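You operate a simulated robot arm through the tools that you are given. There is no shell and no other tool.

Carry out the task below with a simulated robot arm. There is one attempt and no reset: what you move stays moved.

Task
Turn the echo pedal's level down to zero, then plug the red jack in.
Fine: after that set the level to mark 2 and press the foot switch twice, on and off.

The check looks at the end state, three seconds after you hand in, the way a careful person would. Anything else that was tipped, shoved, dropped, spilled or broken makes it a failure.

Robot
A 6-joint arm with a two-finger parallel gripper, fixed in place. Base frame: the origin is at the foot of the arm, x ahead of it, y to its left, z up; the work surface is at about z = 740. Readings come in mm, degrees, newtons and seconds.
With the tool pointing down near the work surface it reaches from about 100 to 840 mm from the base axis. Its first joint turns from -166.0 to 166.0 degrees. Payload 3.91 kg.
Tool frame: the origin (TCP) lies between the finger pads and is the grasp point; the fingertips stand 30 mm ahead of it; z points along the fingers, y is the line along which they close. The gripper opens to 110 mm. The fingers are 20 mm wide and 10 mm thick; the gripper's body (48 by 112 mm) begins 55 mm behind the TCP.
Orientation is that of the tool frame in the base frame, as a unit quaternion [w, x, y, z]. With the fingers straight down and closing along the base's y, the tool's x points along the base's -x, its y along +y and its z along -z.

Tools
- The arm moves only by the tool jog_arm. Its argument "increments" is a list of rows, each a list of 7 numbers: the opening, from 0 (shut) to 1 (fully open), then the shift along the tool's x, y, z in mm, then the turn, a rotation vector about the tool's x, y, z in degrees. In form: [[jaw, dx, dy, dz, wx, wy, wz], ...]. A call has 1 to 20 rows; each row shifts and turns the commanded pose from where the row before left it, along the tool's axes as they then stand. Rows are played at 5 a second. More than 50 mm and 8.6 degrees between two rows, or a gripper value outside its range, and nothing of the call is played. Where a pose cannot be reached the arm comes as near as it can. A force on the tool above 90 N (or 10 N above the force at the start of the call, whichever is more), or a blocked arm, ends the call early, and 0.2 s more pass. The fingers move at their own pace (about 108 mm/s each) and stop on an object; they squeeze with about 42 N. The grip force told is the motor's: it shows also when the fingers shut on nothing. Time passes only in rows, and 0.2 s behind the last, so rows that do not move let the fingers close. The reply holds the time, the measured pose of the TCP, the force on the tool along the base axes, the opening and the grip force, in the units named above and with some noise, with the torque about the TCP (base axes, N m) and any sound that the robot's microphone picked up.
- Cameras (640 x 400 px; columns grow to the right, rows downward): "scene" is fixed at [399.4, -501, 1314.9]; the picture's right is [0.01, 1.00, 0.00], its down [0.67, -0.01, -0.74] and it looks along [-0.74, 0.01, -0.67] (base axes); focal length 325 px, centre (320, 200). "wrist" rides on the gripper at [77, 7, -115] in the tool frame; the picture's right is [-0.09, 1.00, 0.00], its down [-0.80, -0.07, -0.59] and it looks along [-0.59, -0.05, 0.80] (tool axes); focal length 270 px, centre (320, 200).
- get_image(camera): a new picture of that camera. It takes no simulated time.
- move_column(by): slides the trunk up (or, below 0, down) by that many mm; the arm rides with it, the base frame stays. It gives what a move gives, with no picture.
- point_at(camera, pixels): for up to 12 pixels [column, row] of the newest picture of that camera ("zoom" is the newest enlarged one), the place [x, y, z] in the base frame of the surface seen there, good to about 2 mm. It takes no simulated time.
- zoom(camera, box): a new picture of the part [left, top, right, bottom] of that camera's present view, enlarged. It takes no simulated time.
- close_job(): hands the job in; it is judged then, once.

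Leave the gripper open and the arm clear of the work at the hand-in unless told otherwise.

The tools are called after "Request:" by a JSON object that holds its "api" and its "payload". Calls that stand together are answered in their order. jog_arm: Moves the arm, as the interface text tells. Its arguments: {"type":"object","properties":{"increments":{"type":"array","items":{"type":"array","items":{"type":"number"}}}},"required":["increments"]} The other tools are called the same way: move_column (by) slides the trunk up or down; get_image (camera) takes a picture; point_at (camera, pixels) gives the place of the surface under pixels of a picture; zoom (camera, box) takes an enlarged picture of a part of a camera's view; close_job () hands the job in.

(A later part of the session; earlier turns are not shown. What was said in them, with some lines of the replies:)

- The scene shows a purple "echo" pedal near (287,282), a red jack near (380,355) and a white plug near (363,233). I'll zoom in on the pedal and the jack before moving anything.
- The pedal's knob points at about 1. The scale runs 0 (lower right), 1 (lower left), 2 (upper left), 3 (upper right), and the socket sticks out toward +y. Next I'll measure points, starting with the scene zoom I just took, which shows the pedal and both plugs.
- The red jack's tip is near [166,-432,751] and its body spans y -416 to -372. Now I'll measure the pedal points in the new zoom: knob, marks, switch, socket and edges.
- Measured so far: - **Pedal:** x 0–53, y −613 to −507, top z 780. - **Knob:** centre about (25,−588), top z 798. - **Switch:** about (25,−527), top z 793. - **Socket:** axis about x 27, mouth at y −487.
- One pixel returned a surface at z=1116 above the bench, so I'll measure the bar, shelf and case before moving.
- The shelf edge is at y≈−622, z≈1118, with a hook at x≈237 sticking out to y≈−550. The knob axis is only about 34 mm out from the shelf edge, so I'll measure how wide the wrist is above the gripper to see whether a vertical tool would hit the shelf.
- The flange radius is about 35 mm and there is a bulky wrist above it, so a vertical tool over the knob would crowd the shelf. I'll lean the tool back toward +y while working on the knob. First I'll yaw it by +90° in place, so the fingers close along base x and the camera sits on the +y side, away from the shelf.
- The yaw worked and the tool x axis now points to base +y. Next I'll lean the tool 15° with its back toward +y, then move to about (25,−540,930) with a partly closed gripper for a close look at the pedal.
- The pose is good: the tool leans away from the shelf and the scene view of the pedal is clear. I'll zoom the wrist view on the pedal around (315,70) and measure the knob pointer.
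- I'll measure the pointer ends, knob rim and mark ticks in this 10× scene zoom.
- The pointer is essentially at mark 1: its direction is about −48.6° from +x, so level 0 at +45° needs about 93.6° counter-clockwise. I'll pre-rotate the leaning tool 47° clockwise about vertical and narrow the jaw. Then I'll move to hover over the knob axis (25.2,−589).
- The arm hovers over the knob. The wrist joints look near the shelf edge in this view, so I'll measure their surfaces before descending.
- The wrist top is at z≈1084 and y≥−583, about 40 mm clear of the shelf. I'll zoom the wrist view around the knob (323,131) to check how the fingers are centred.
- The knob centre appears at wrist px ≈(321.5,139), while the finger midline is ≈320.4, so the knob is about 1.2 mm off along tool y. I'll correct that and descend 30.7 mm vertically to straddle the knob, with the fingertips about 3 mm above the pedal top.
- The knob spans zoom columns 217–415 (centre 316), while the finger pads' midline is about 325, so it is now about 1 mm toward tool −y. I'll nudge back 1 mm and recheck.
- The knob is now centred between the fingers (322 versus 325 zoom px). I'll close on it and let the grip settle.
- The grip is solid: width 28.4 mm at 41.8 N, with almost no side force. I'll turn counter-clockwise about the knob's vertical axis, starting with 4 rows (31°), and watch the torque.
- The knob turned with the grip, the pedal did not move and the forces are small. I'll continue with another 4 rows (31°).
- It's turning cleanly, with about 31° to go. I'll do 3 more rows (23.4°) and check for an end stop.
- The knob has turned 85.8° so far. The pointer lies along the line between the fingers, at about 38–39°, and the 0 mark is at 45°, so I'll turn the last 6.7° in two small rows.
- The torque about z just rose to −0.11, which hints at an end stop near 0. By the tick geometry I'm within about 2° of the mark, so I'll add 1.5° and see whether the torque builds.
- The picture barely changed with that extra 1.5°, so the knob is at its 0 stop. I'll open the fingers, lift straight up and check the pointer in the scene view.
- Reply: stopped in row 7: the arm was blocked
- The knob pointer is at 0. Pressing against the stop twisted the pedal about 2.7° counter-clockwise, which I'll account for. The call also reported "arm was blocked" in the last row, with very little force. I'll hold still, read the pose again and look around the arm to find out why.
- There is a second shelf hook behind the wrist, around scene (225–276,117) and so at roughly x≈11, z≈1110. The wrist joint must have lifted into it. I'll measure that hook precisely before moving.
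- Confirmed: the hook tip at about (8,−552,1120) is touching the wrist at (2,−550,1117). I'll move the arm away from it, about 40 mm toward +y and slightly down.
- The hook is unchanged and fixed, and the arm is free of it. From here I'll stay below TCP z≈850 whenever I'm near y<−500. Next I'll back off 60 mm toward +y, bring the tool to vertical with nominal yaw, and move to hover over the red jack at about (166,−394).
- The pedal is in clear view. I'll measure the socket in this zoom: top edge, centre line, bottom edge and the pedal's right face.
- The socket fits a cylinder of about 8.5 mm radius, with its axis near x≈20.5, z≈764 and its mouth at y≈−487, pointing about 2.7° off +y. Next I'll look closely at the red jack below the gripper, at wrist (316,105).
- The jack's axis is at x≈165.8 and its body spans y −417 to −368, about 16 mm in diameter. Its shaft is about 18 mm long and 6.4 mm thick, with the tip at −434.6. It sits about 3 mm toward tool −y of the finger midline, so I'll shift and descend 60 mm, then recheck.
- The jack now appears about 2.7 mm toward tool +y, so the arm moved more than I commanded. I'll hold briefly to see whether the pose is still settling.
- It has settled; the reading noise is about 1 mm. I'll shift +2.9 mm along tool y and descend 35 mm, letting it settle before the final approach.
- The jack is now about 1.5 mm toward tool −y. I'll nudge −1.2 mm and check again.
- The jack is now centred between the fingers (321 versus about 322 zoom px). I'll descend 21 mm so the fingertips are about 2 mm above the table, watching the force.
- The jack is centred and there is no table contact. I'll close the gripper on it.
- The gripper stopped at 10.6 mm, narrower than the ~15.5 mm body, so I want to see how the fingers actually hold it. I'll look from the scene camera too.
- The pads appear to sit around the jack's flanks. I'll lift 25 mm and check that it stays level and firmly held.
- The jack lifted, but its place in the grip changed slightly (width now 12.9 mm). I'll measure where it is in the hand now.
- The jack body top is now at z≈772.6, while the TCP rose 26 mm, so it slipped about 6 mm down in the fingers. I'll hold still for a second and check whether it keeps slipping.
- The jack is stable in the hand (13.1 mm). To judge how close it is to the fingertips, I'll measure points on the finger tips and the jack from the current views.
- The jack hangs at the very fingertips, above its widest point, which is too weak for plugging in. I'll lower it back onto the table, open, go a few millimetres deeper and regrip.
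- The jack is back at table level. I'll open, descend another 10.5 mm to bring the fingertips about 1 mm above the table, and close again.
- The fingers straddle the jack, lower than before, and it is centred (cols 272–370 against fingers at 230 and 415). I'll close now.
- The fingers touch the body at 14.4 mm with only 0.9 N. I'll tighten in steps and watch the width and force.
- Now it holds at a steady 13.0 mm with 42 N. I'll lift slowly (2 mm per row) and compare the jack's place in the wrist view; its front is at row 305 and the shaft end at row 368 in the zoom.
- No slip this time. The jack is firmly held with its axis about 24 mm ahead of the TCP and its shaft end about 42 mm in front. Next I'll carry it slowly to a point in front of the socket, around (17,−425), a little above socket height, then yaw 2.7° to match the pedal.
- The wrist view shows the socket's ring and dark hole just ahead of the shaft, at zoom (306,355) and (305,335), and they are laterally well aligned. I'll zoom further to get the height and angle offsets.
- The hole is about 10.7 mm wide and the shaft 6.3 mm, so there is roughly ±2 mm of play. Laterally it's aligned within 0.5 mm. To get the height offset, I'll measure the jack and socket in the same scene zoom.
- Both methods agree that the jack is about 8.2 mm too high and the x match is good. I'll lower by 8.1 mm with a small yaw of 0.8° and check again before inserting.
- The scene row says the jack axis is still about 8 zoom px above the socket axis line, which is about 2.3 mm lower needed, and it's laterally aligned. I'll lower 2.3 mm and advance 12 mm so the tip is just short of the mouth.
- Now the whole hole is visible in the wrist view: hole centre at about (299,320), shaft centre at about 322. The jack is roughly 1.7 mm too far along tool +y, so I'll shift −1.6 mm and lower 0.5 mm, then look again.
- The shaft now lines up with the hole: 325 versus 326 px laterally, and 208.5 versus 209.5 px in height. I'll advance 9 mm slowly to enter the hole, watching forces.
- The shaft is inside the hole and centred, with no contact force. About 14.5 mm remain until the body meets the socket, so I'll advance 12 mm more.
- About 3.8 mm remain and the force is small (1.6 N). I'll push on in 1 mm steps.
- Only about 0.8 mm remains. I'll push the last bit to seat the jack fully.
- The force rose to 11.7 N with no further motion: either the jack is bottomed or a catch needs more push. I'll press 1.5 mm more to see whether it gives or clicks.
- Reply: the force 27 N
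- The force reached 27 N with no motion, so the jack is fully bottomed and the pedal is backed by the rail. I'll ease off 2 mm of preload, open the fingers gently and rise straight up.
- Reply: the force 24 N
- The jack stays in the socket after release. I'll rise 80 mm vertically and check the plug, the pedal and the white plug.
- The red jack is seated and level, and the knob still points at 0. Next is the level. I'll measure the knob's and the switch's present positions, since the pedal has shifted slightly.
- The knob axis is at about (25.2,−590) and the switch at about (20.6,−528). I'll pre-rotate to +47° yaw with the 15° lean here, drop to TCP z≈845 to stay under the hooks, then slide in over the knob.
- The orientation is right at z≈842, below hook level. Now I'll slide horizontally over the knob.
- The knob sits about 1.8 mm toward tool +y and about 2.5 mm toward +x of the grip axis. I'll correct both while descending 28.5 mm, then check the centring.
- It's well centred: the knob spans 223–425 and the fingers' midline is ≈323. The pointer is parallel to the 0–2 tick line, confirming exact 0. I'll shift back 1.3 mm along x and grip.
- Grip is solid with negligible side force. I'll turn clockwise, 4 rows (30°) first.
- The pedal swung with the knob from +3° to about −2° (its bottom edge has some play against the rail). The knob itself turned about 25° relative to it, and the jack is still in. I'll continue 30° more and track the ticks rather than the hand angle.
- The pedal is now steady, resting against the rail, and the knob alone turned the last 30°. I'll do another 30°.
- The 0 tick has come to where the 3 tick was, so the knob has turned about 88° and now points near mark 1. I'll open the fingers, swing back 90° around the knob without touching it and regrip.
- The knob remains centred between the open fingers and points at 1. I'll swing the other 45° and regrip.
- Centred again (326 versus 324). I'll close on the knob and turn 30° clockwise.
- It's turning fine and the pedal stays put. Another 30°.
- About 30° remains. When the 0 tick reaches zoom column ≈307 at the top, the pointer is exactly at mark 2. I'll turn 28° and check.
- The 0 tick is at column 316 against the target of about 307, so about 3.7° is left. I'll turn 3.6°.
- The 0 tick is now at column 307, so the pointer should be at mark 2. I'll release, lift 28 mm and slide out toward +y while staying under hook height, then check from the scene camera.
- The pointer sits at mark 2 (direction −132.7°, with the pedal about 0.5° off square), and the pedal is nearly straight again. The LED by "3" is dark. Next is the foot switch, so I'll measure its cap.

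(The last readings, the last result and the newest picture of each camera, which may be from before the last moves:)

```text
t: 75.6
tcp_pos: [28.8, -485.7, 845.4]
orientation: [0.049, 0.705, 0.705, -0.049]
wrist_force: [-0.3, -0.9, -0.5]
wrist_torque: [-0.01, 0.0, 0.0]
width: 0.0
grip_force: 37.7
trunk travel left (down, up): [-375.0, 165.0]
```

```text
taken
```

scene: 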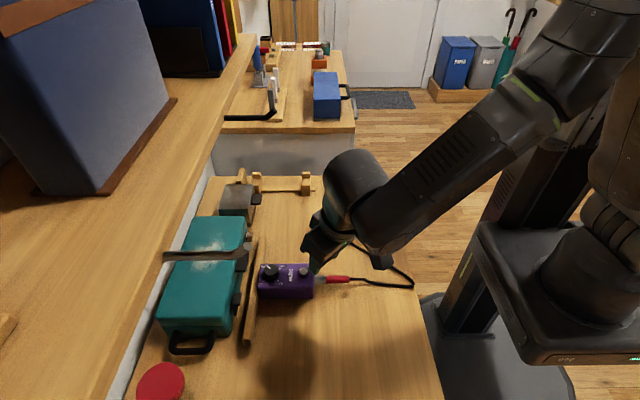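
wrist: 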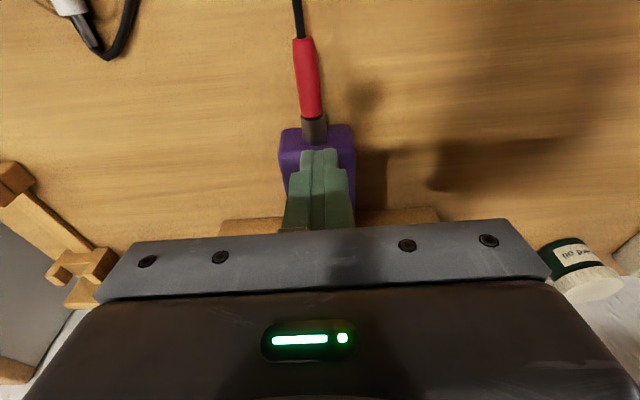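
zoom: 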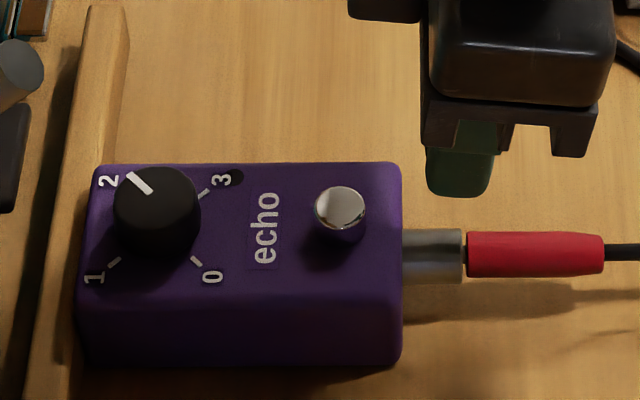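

Everything looks right: knob at 2, jack seated, fingers shut. The switch cap centre is about (24.3,−528.7) with its top at z≈793. I'll move the closed fingertips above it, keeping low (TCP z≈838) to stay under the hook.

Request:
{"api": "jog_arm", "payload": {"increments": [[0.0, -14.35, -1.43, 4.54, 0, 0, 0], [0.0, -14.35, -1.43, 4.54, 0, 0, 0], [0.0, -14.35, -1.43, 4.54, 0, 0, 0], [0.0, 0, 0, 0, 0, 0, 0], [0.0, 0, 0, 0, 0, 0, 0]]}}

Request:
{"api": "zoom", "payload": {"camera": "scene", "box": [250, 235, 350, 305]}}

Request:
{"api": "zoom", "payload": {"camera": "wrist", "box": [260, 90, 380, 200]}}

Request:
{"api": "get_image", "payload": {"camera": "scene"}}

```text
t: 76.8
tcp_pos: [24.0, -529.6, 837.4]
orientation: [0.049, 0.706, 0.705, -0.049]
wrist_force: [-0.1, 0.1, -0.7]
wrist_torque: [-0.04, 0.01, 0.0]
width: 0.0
grip_force: 37.6
trunk travel left (down, up): [-375.0, 165.0]
```

```text
5.71 times, centred on (300, 270) of scene
```

zoom: 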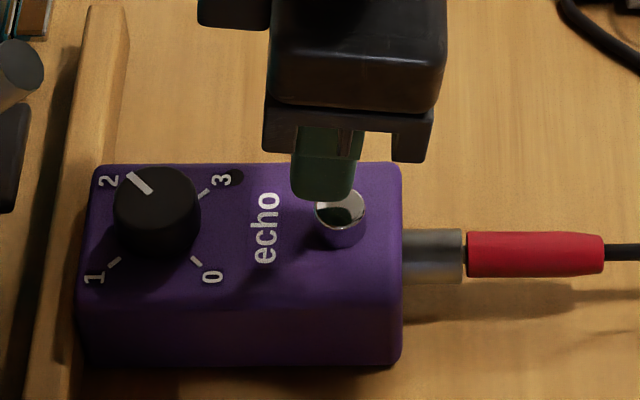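

```text
3.64 times, centred on (320, 145) of wrist
```

zoom: 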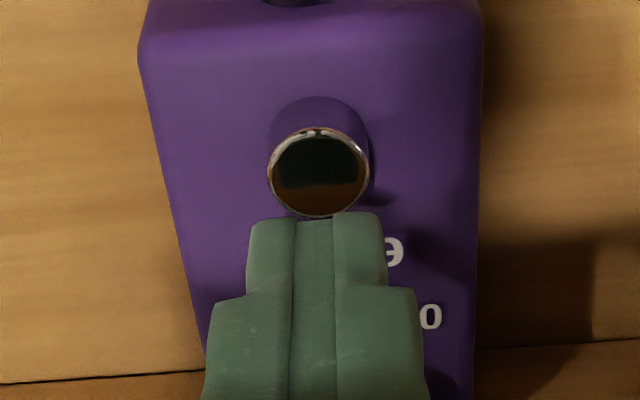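

```text
taken
```

scene: 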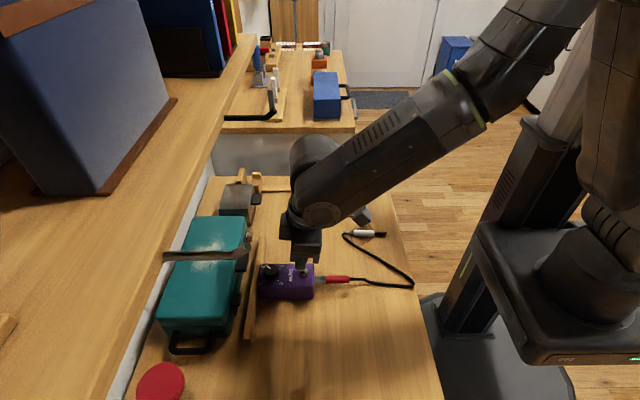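

The closed fingertips are centred over the cap (316 versus 318 px). I'll descend 11 mm to just above it, then press in small steps.

Request:
{"api": "jog_arm", "payload": {"increments": [[0.0, 0.51, 0, 3.64, 0, 0, 0], [0.0, 0.51, 0, 3.64, 0, 0, 0], [0.0, 0.51, 0, 3.64, 0, 0, 0], [0.0, 0, 0, 0, 0, 0, 0], [0.0, 0, 0, 0, 0, 0, 0]]}}

Request:
{"api": "zoom", "payload": {"camera": "scene", "box": [270, 250, 330, 290]}}

```text
t: 78.0
tcp_pos: [25.2, -529.7, 827.5]
orientation: [0.049, 0.706, 0.705, -0.049]
wrist_force: [0.7, 0.4, 0.7]
wrist_torque: [0.03, 0.03, -0.01]
width: 0.0
grip_force: 38.2
trunk travel left (down, up): [-375.0, 165.0]
```

```text
10.00 times, centred on (300, 270) of scene
```

zoom: 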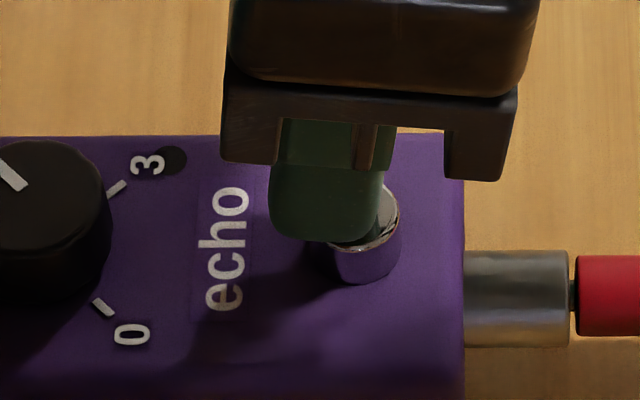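

The fingertip's lower corner hangs over the left part of the cap. I'll shift 3 mm toward +y to cover it better and press down 3 mm in small steps.

Request:
{"api": "jog_arm", "payload": {"increments": [[0.0, 2.97, 0, -0.42, 0, 0, 0], [0.0, 0.14, 0, 0.99, 0, 0, 0], [0.0, 0.14, 0, 0.99, 0, 0, 0], [0.0, 0.14, 0, 0.99, 0, 0, 0], [0.0, 0, 0, 0, 0, 0, 0]]}}

Request:
{"api": "zoom", "payload": {"camera": "scene", "box": [270, 250, 330, 290]}}

```text
t: 79.2
tcp_pos: [23.6, -526.6, 824.3]
orientation: [0.05, 0.705, 0.705, -0.05]
wrist_force: [0.4, 0.1, 1.0]
wrist_torque: [-0.02, -0.04, 0.0]
width: 0.1
grip_force: 37.6
trunk travel left (down, up): [-375.0, 165.0]
```

```text
10.00 times, centred on (300, 270) of scene
```

zoom: 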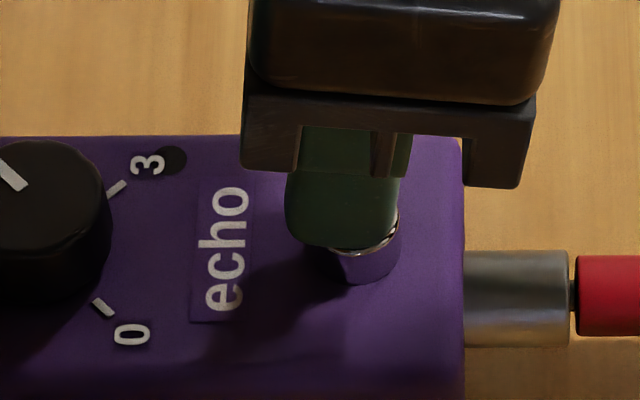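

No contact force yet. The tip now covers the cap, so I'll press on in 1 mm steps while watching force and sound.

Request:
{"api": "jog_arm", "payload": {"increments": [[0.0, 0.14, 0, 0.99, 0, 0, 0], [0.0, 0.14, 0, 0.99, 0, 0, 0], [0.0, 0, 0, 0, 0, 0, 0]]}}

Request:
{"api": "zoom", "payload": {"camera": "scene", "box": [270, 250, 330, 290]}}

```text
t: 80.0
tcp_pos: [23.0, -527.0, 821.6]
orientation: [0.05, 0.706, 0.705, -0.05]
wrist_force: [-0.1, -1.0, 1.9]
wrist_torque: [0.03, 0.02, 0.0]
width: 0.3
grip_force: 37.3
trunk travel left (down, up): [-375.0, 165.0]
heard: click
```

```text
10.00 times, centred on (300, 270) of scene
```

zoom: 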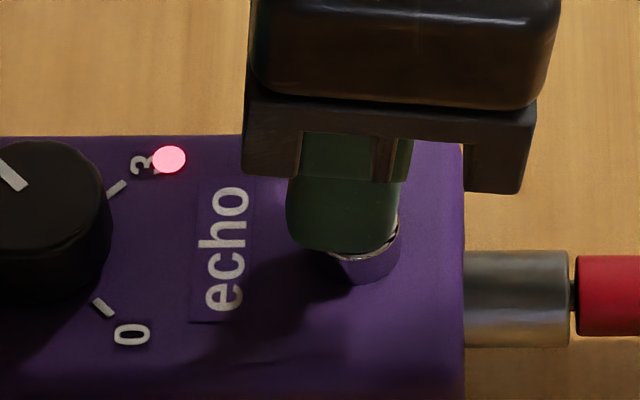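

I heard a click and the LED lit up red, so that's press one (on). I'll rise 7 mm to let the switch come back up.

Request:
{"api": "jog_arm", "payload": {"increments": [[0.0, -0.28, 0, -1.98, 0, 0, 0], [0.0, -0.35, 0, -2.48, 0, 0, 0], [0.0, -0.35, 0, -2.48, 0, 0, 0], [0.0, 0, 0, 0, 0, 0, 0], [0.0, 0, 0, 0, 0, 0, 0]]}}

Request:
{"api": "zoom", "payload": {"camera": "scene", "box": [270, 250, 330, 290]}}

```text
t: 81.2
tcp_pos: [23.7, -527.4, 827.8]
orientation: [0.05, 0.705, 0.706, -0.049]
wrist_force: [0.3, 0.3, 0.1]
wrist_torque: [-0.02, 0.01, 0.01]
width: 0.2
grip_force: 38.0
trunk travel left (down, up): [-375.0, 165.0]
```

```text
10.00 times, centred on (300, 270) of scene
```

zoom: 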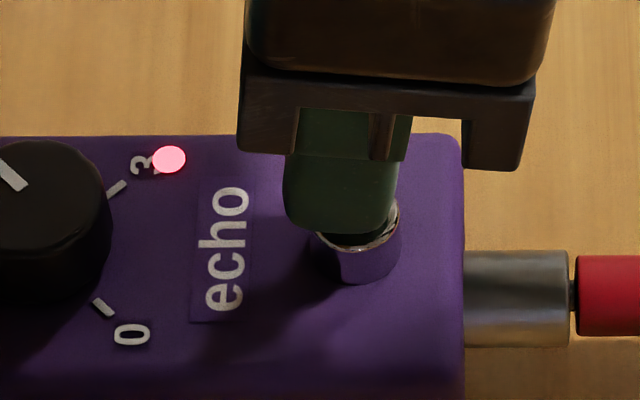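

The LED stays on and the switch is free. Second press: I'll descend 5 mm first, then finish in small steps until the click.

Request:
{"api": "jog_arm", "payload": {"increments": [[0.0, 0.28, 0, 1.98, 0, 0, 0], [0.0, 0.28, 0, 1.98, 0, 0, 0], [0.0, 0.14, 0, 0.99, 0, 0, 0], [0.0, 0, 0, 0, 0, 0, 0]]}}

Request:
{"api": "zoom", "payload": {"camera": "scene", "box": [270, 250, 330, 290]}}

```text
t: 82.2
tcp_pos: [25.5, -526.8, 823.9]
orientation: [0.051, 0.705, 0.705, -0.05]
wrist_force: [-0.2, 0.1, 0.9]
wrist_torque: [0.01, 0.02, -0.02]
width: 0.0
grip_force: 37.9
trunk travel left (down, up): [-375.0, 165.0]
```

```text
10.00 times, centred on (300, 270) of scene
```

zoom: 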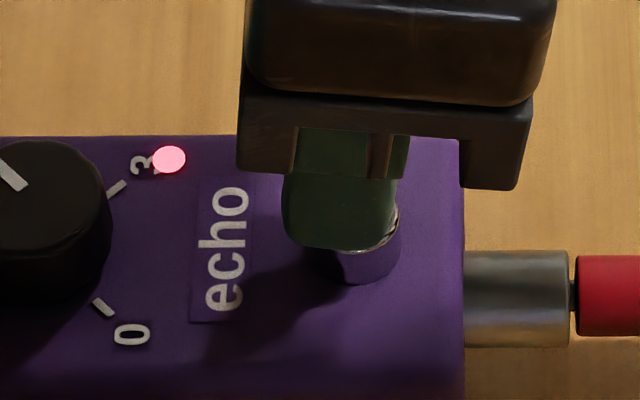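

No click yet and the LED is still on. I'll press another 2 mm.

Request:
{"api": "jog_arm", "payload": {"increments": [[0.0, 0.14, 0, 0.99, 0, 0, 0], [0.0, 0.14, 0, 0.99, 0, 0, 0], [0.0, 0, 0, 0, 0, 0, 0]]}}

Request:
{"api": "zoom", "payload": {"camera": "scene", "box": [270, 250, 330, 290]}}

```text
t: 83.0
tcp_pos: [24.8, -527.6, 822.5]
orientation: [0.05, 0.706, 0.705, -0.05]
wrist_force: [0.4, -1.2, 2.4]
wrist_torque: [0.01, -0.01, 0.02]
width: 0.0
grip_force: 37.6
trunk travel left (down, up): [-375.0, 165.0]
heard: click
```

```text
10.00 times, centred on (300, 270) of scene
```

zoom: 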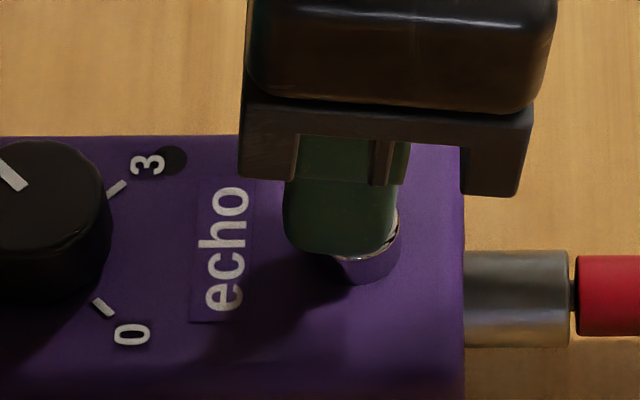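

Second click and the LED is off, so that's on and off done. I'll rise 14 mm, back out toward +y over the jack, then lift well clear and open the gripper.

Request:
{"api": "jog_arm", "payload": {"increments": [[0.0, -0.65, 0, -4.62, 0, 0, 0], [0.0, -0.65, 0, -4.62, 0, 0, 0], [0.0, -0.65, 0, -4.62, 0, 0, 0], [0.0, 27.2, 0, -3.83, 0, 0, 0], [0.0, 27.2, 0, -3.83, 0, 0, 0], [0.0, 27.2, 0, -3.83, 0, 0, 0], [0.0, 27.2, 0, -3.83, 0, 0, 0], [0.0, -5.6, 0, -39.6, 0, 0, 0], [0.0, -5.6, 0, -39.6, 0, 0, 0], [0.5, -5.6, 0, -39.6, 0, 0, 0], [1.0, 0, 0, 0, 0, 0, 0], [1.0, 0, 0, 0, 0, 0, 0]]}}

Request:
{"api": "get_image", "payload": {"camera": "scene"}}

Request:
{"api": "zoom", "payload": {"camera": "scene", "box": [250, 255, 330, 305]}}

Request:
{"api": "zoom", "payload": {"camera": "scene", "box": [240, 210, 430, 330]}}

Request:
{"api": "get_image", "payload": {"camera": "wrist"}}

```text
t: 85.6
tcp_pos: [23.0, -418.2, 955.0]
orientation: [0.049, 0.705, 0.705, -0.049]
wrist_force: [-0.8, 0.6, 0.8]
wrist_torque: [-0.01, 0.01, -0.02]
width: 110.4
grip_force: 0.0
trunk travel left (down, up): [-375.0, 165.0]
```

```text
taken
```

scene: 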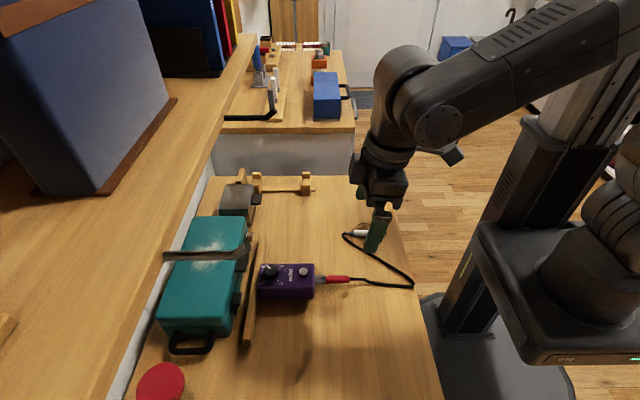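

```text
8.00 times, centred on (290, 280) of scene
```

zoom: 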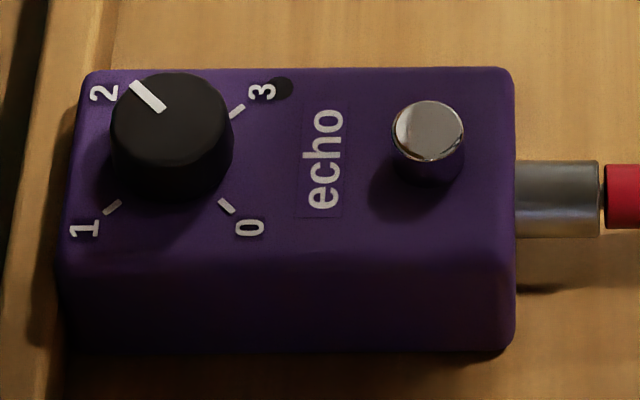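

```text
3.33 times, centred on (335, 270) of scene
```

zoom: 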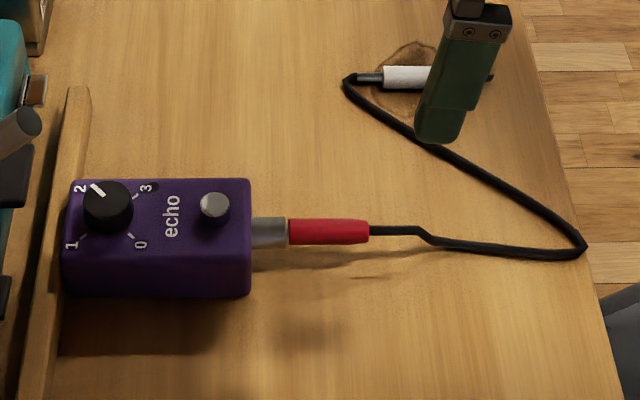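

```text
taken
```

wrist: 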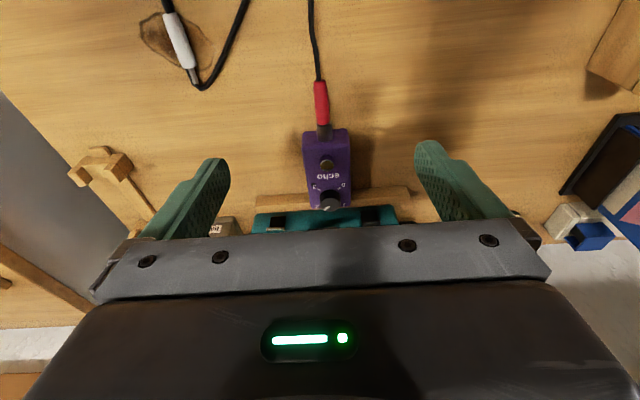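

The LED is off, the switch is up, the jack is in and the white plug hasn't moved. I'll take one more careful look at the pointer against mark 2 from the wrist camera before handing in.

Request:
{"api": "zoom", "payload": {"camera": "wrist", "box": [295, 165, 365, 215]}}

Request:
{"api": "zoom", "payload": {"camera": "scene", "box": [256, 258, 296, 290]}}

```text
8.00 times, centred on (330, 190) of wrist
```

zoom: 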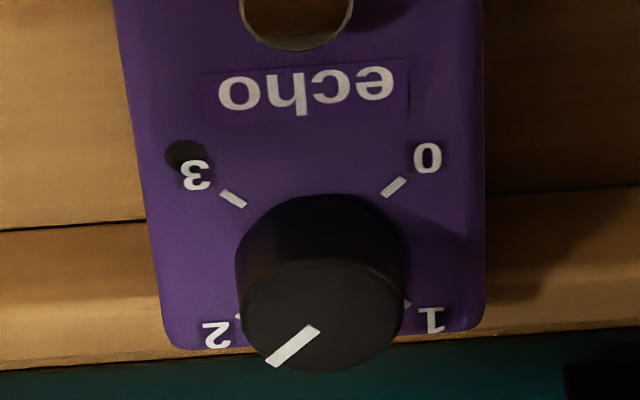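

```text
12.50 times, centred on (276, 274) of scene
```

zoom: 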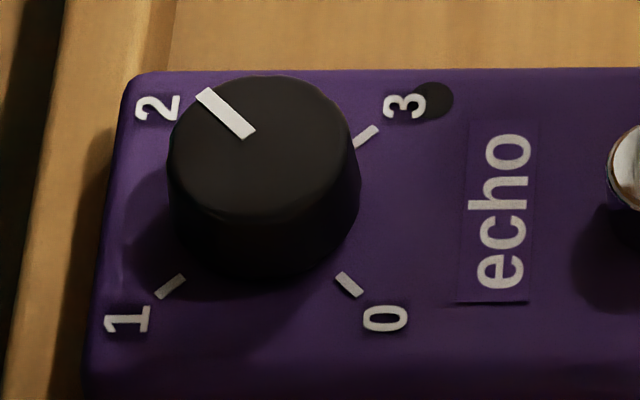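

From the scene zoom the pointer direction is about −135.6° and mark 2 is at about −135°, so the level is on 2. The LED is off, the foot switch is up and the jack is seated. The gripper is open at z≈955, clear of everything. I'm handing in.

Request:
{"api": "close_job", "payload": {}}

```text
The job is handed in.
```

I finished all the steps and handed the job in; I haven't seen the check's verdict.

1. **Level to zero:** I turned the knob down to its 0 stop.
2. **Red jack:** I pushed it into the socket until it bottomed out. It stayed in and level after I let go.
3. **Level to 2:** I turned the knob up to mark 2; the last measurement puts the pointer within about 2° of it.
4. **Foot switch:** I pressed it twice. Both presses clicked: the LED came on with the first and went off with the second.

Three things happened along the way:

- **Pedal:** it swung a few degrees against the rail while I turned the knob. It ended within about a degree of straight, roughly a millimetre from where it started.
- **Shelf hook:** the arm's wrist touched a hook under the shelf once, lightly, while backing off after the first knob turn. I moved away, and the hook looked unchanged.
- **Jack grip:** my first grip slipped, so I put the jack back on the table and regripped it before plugging it in.

The white plug did not move. The gripper is open and the arm is clear of the work.
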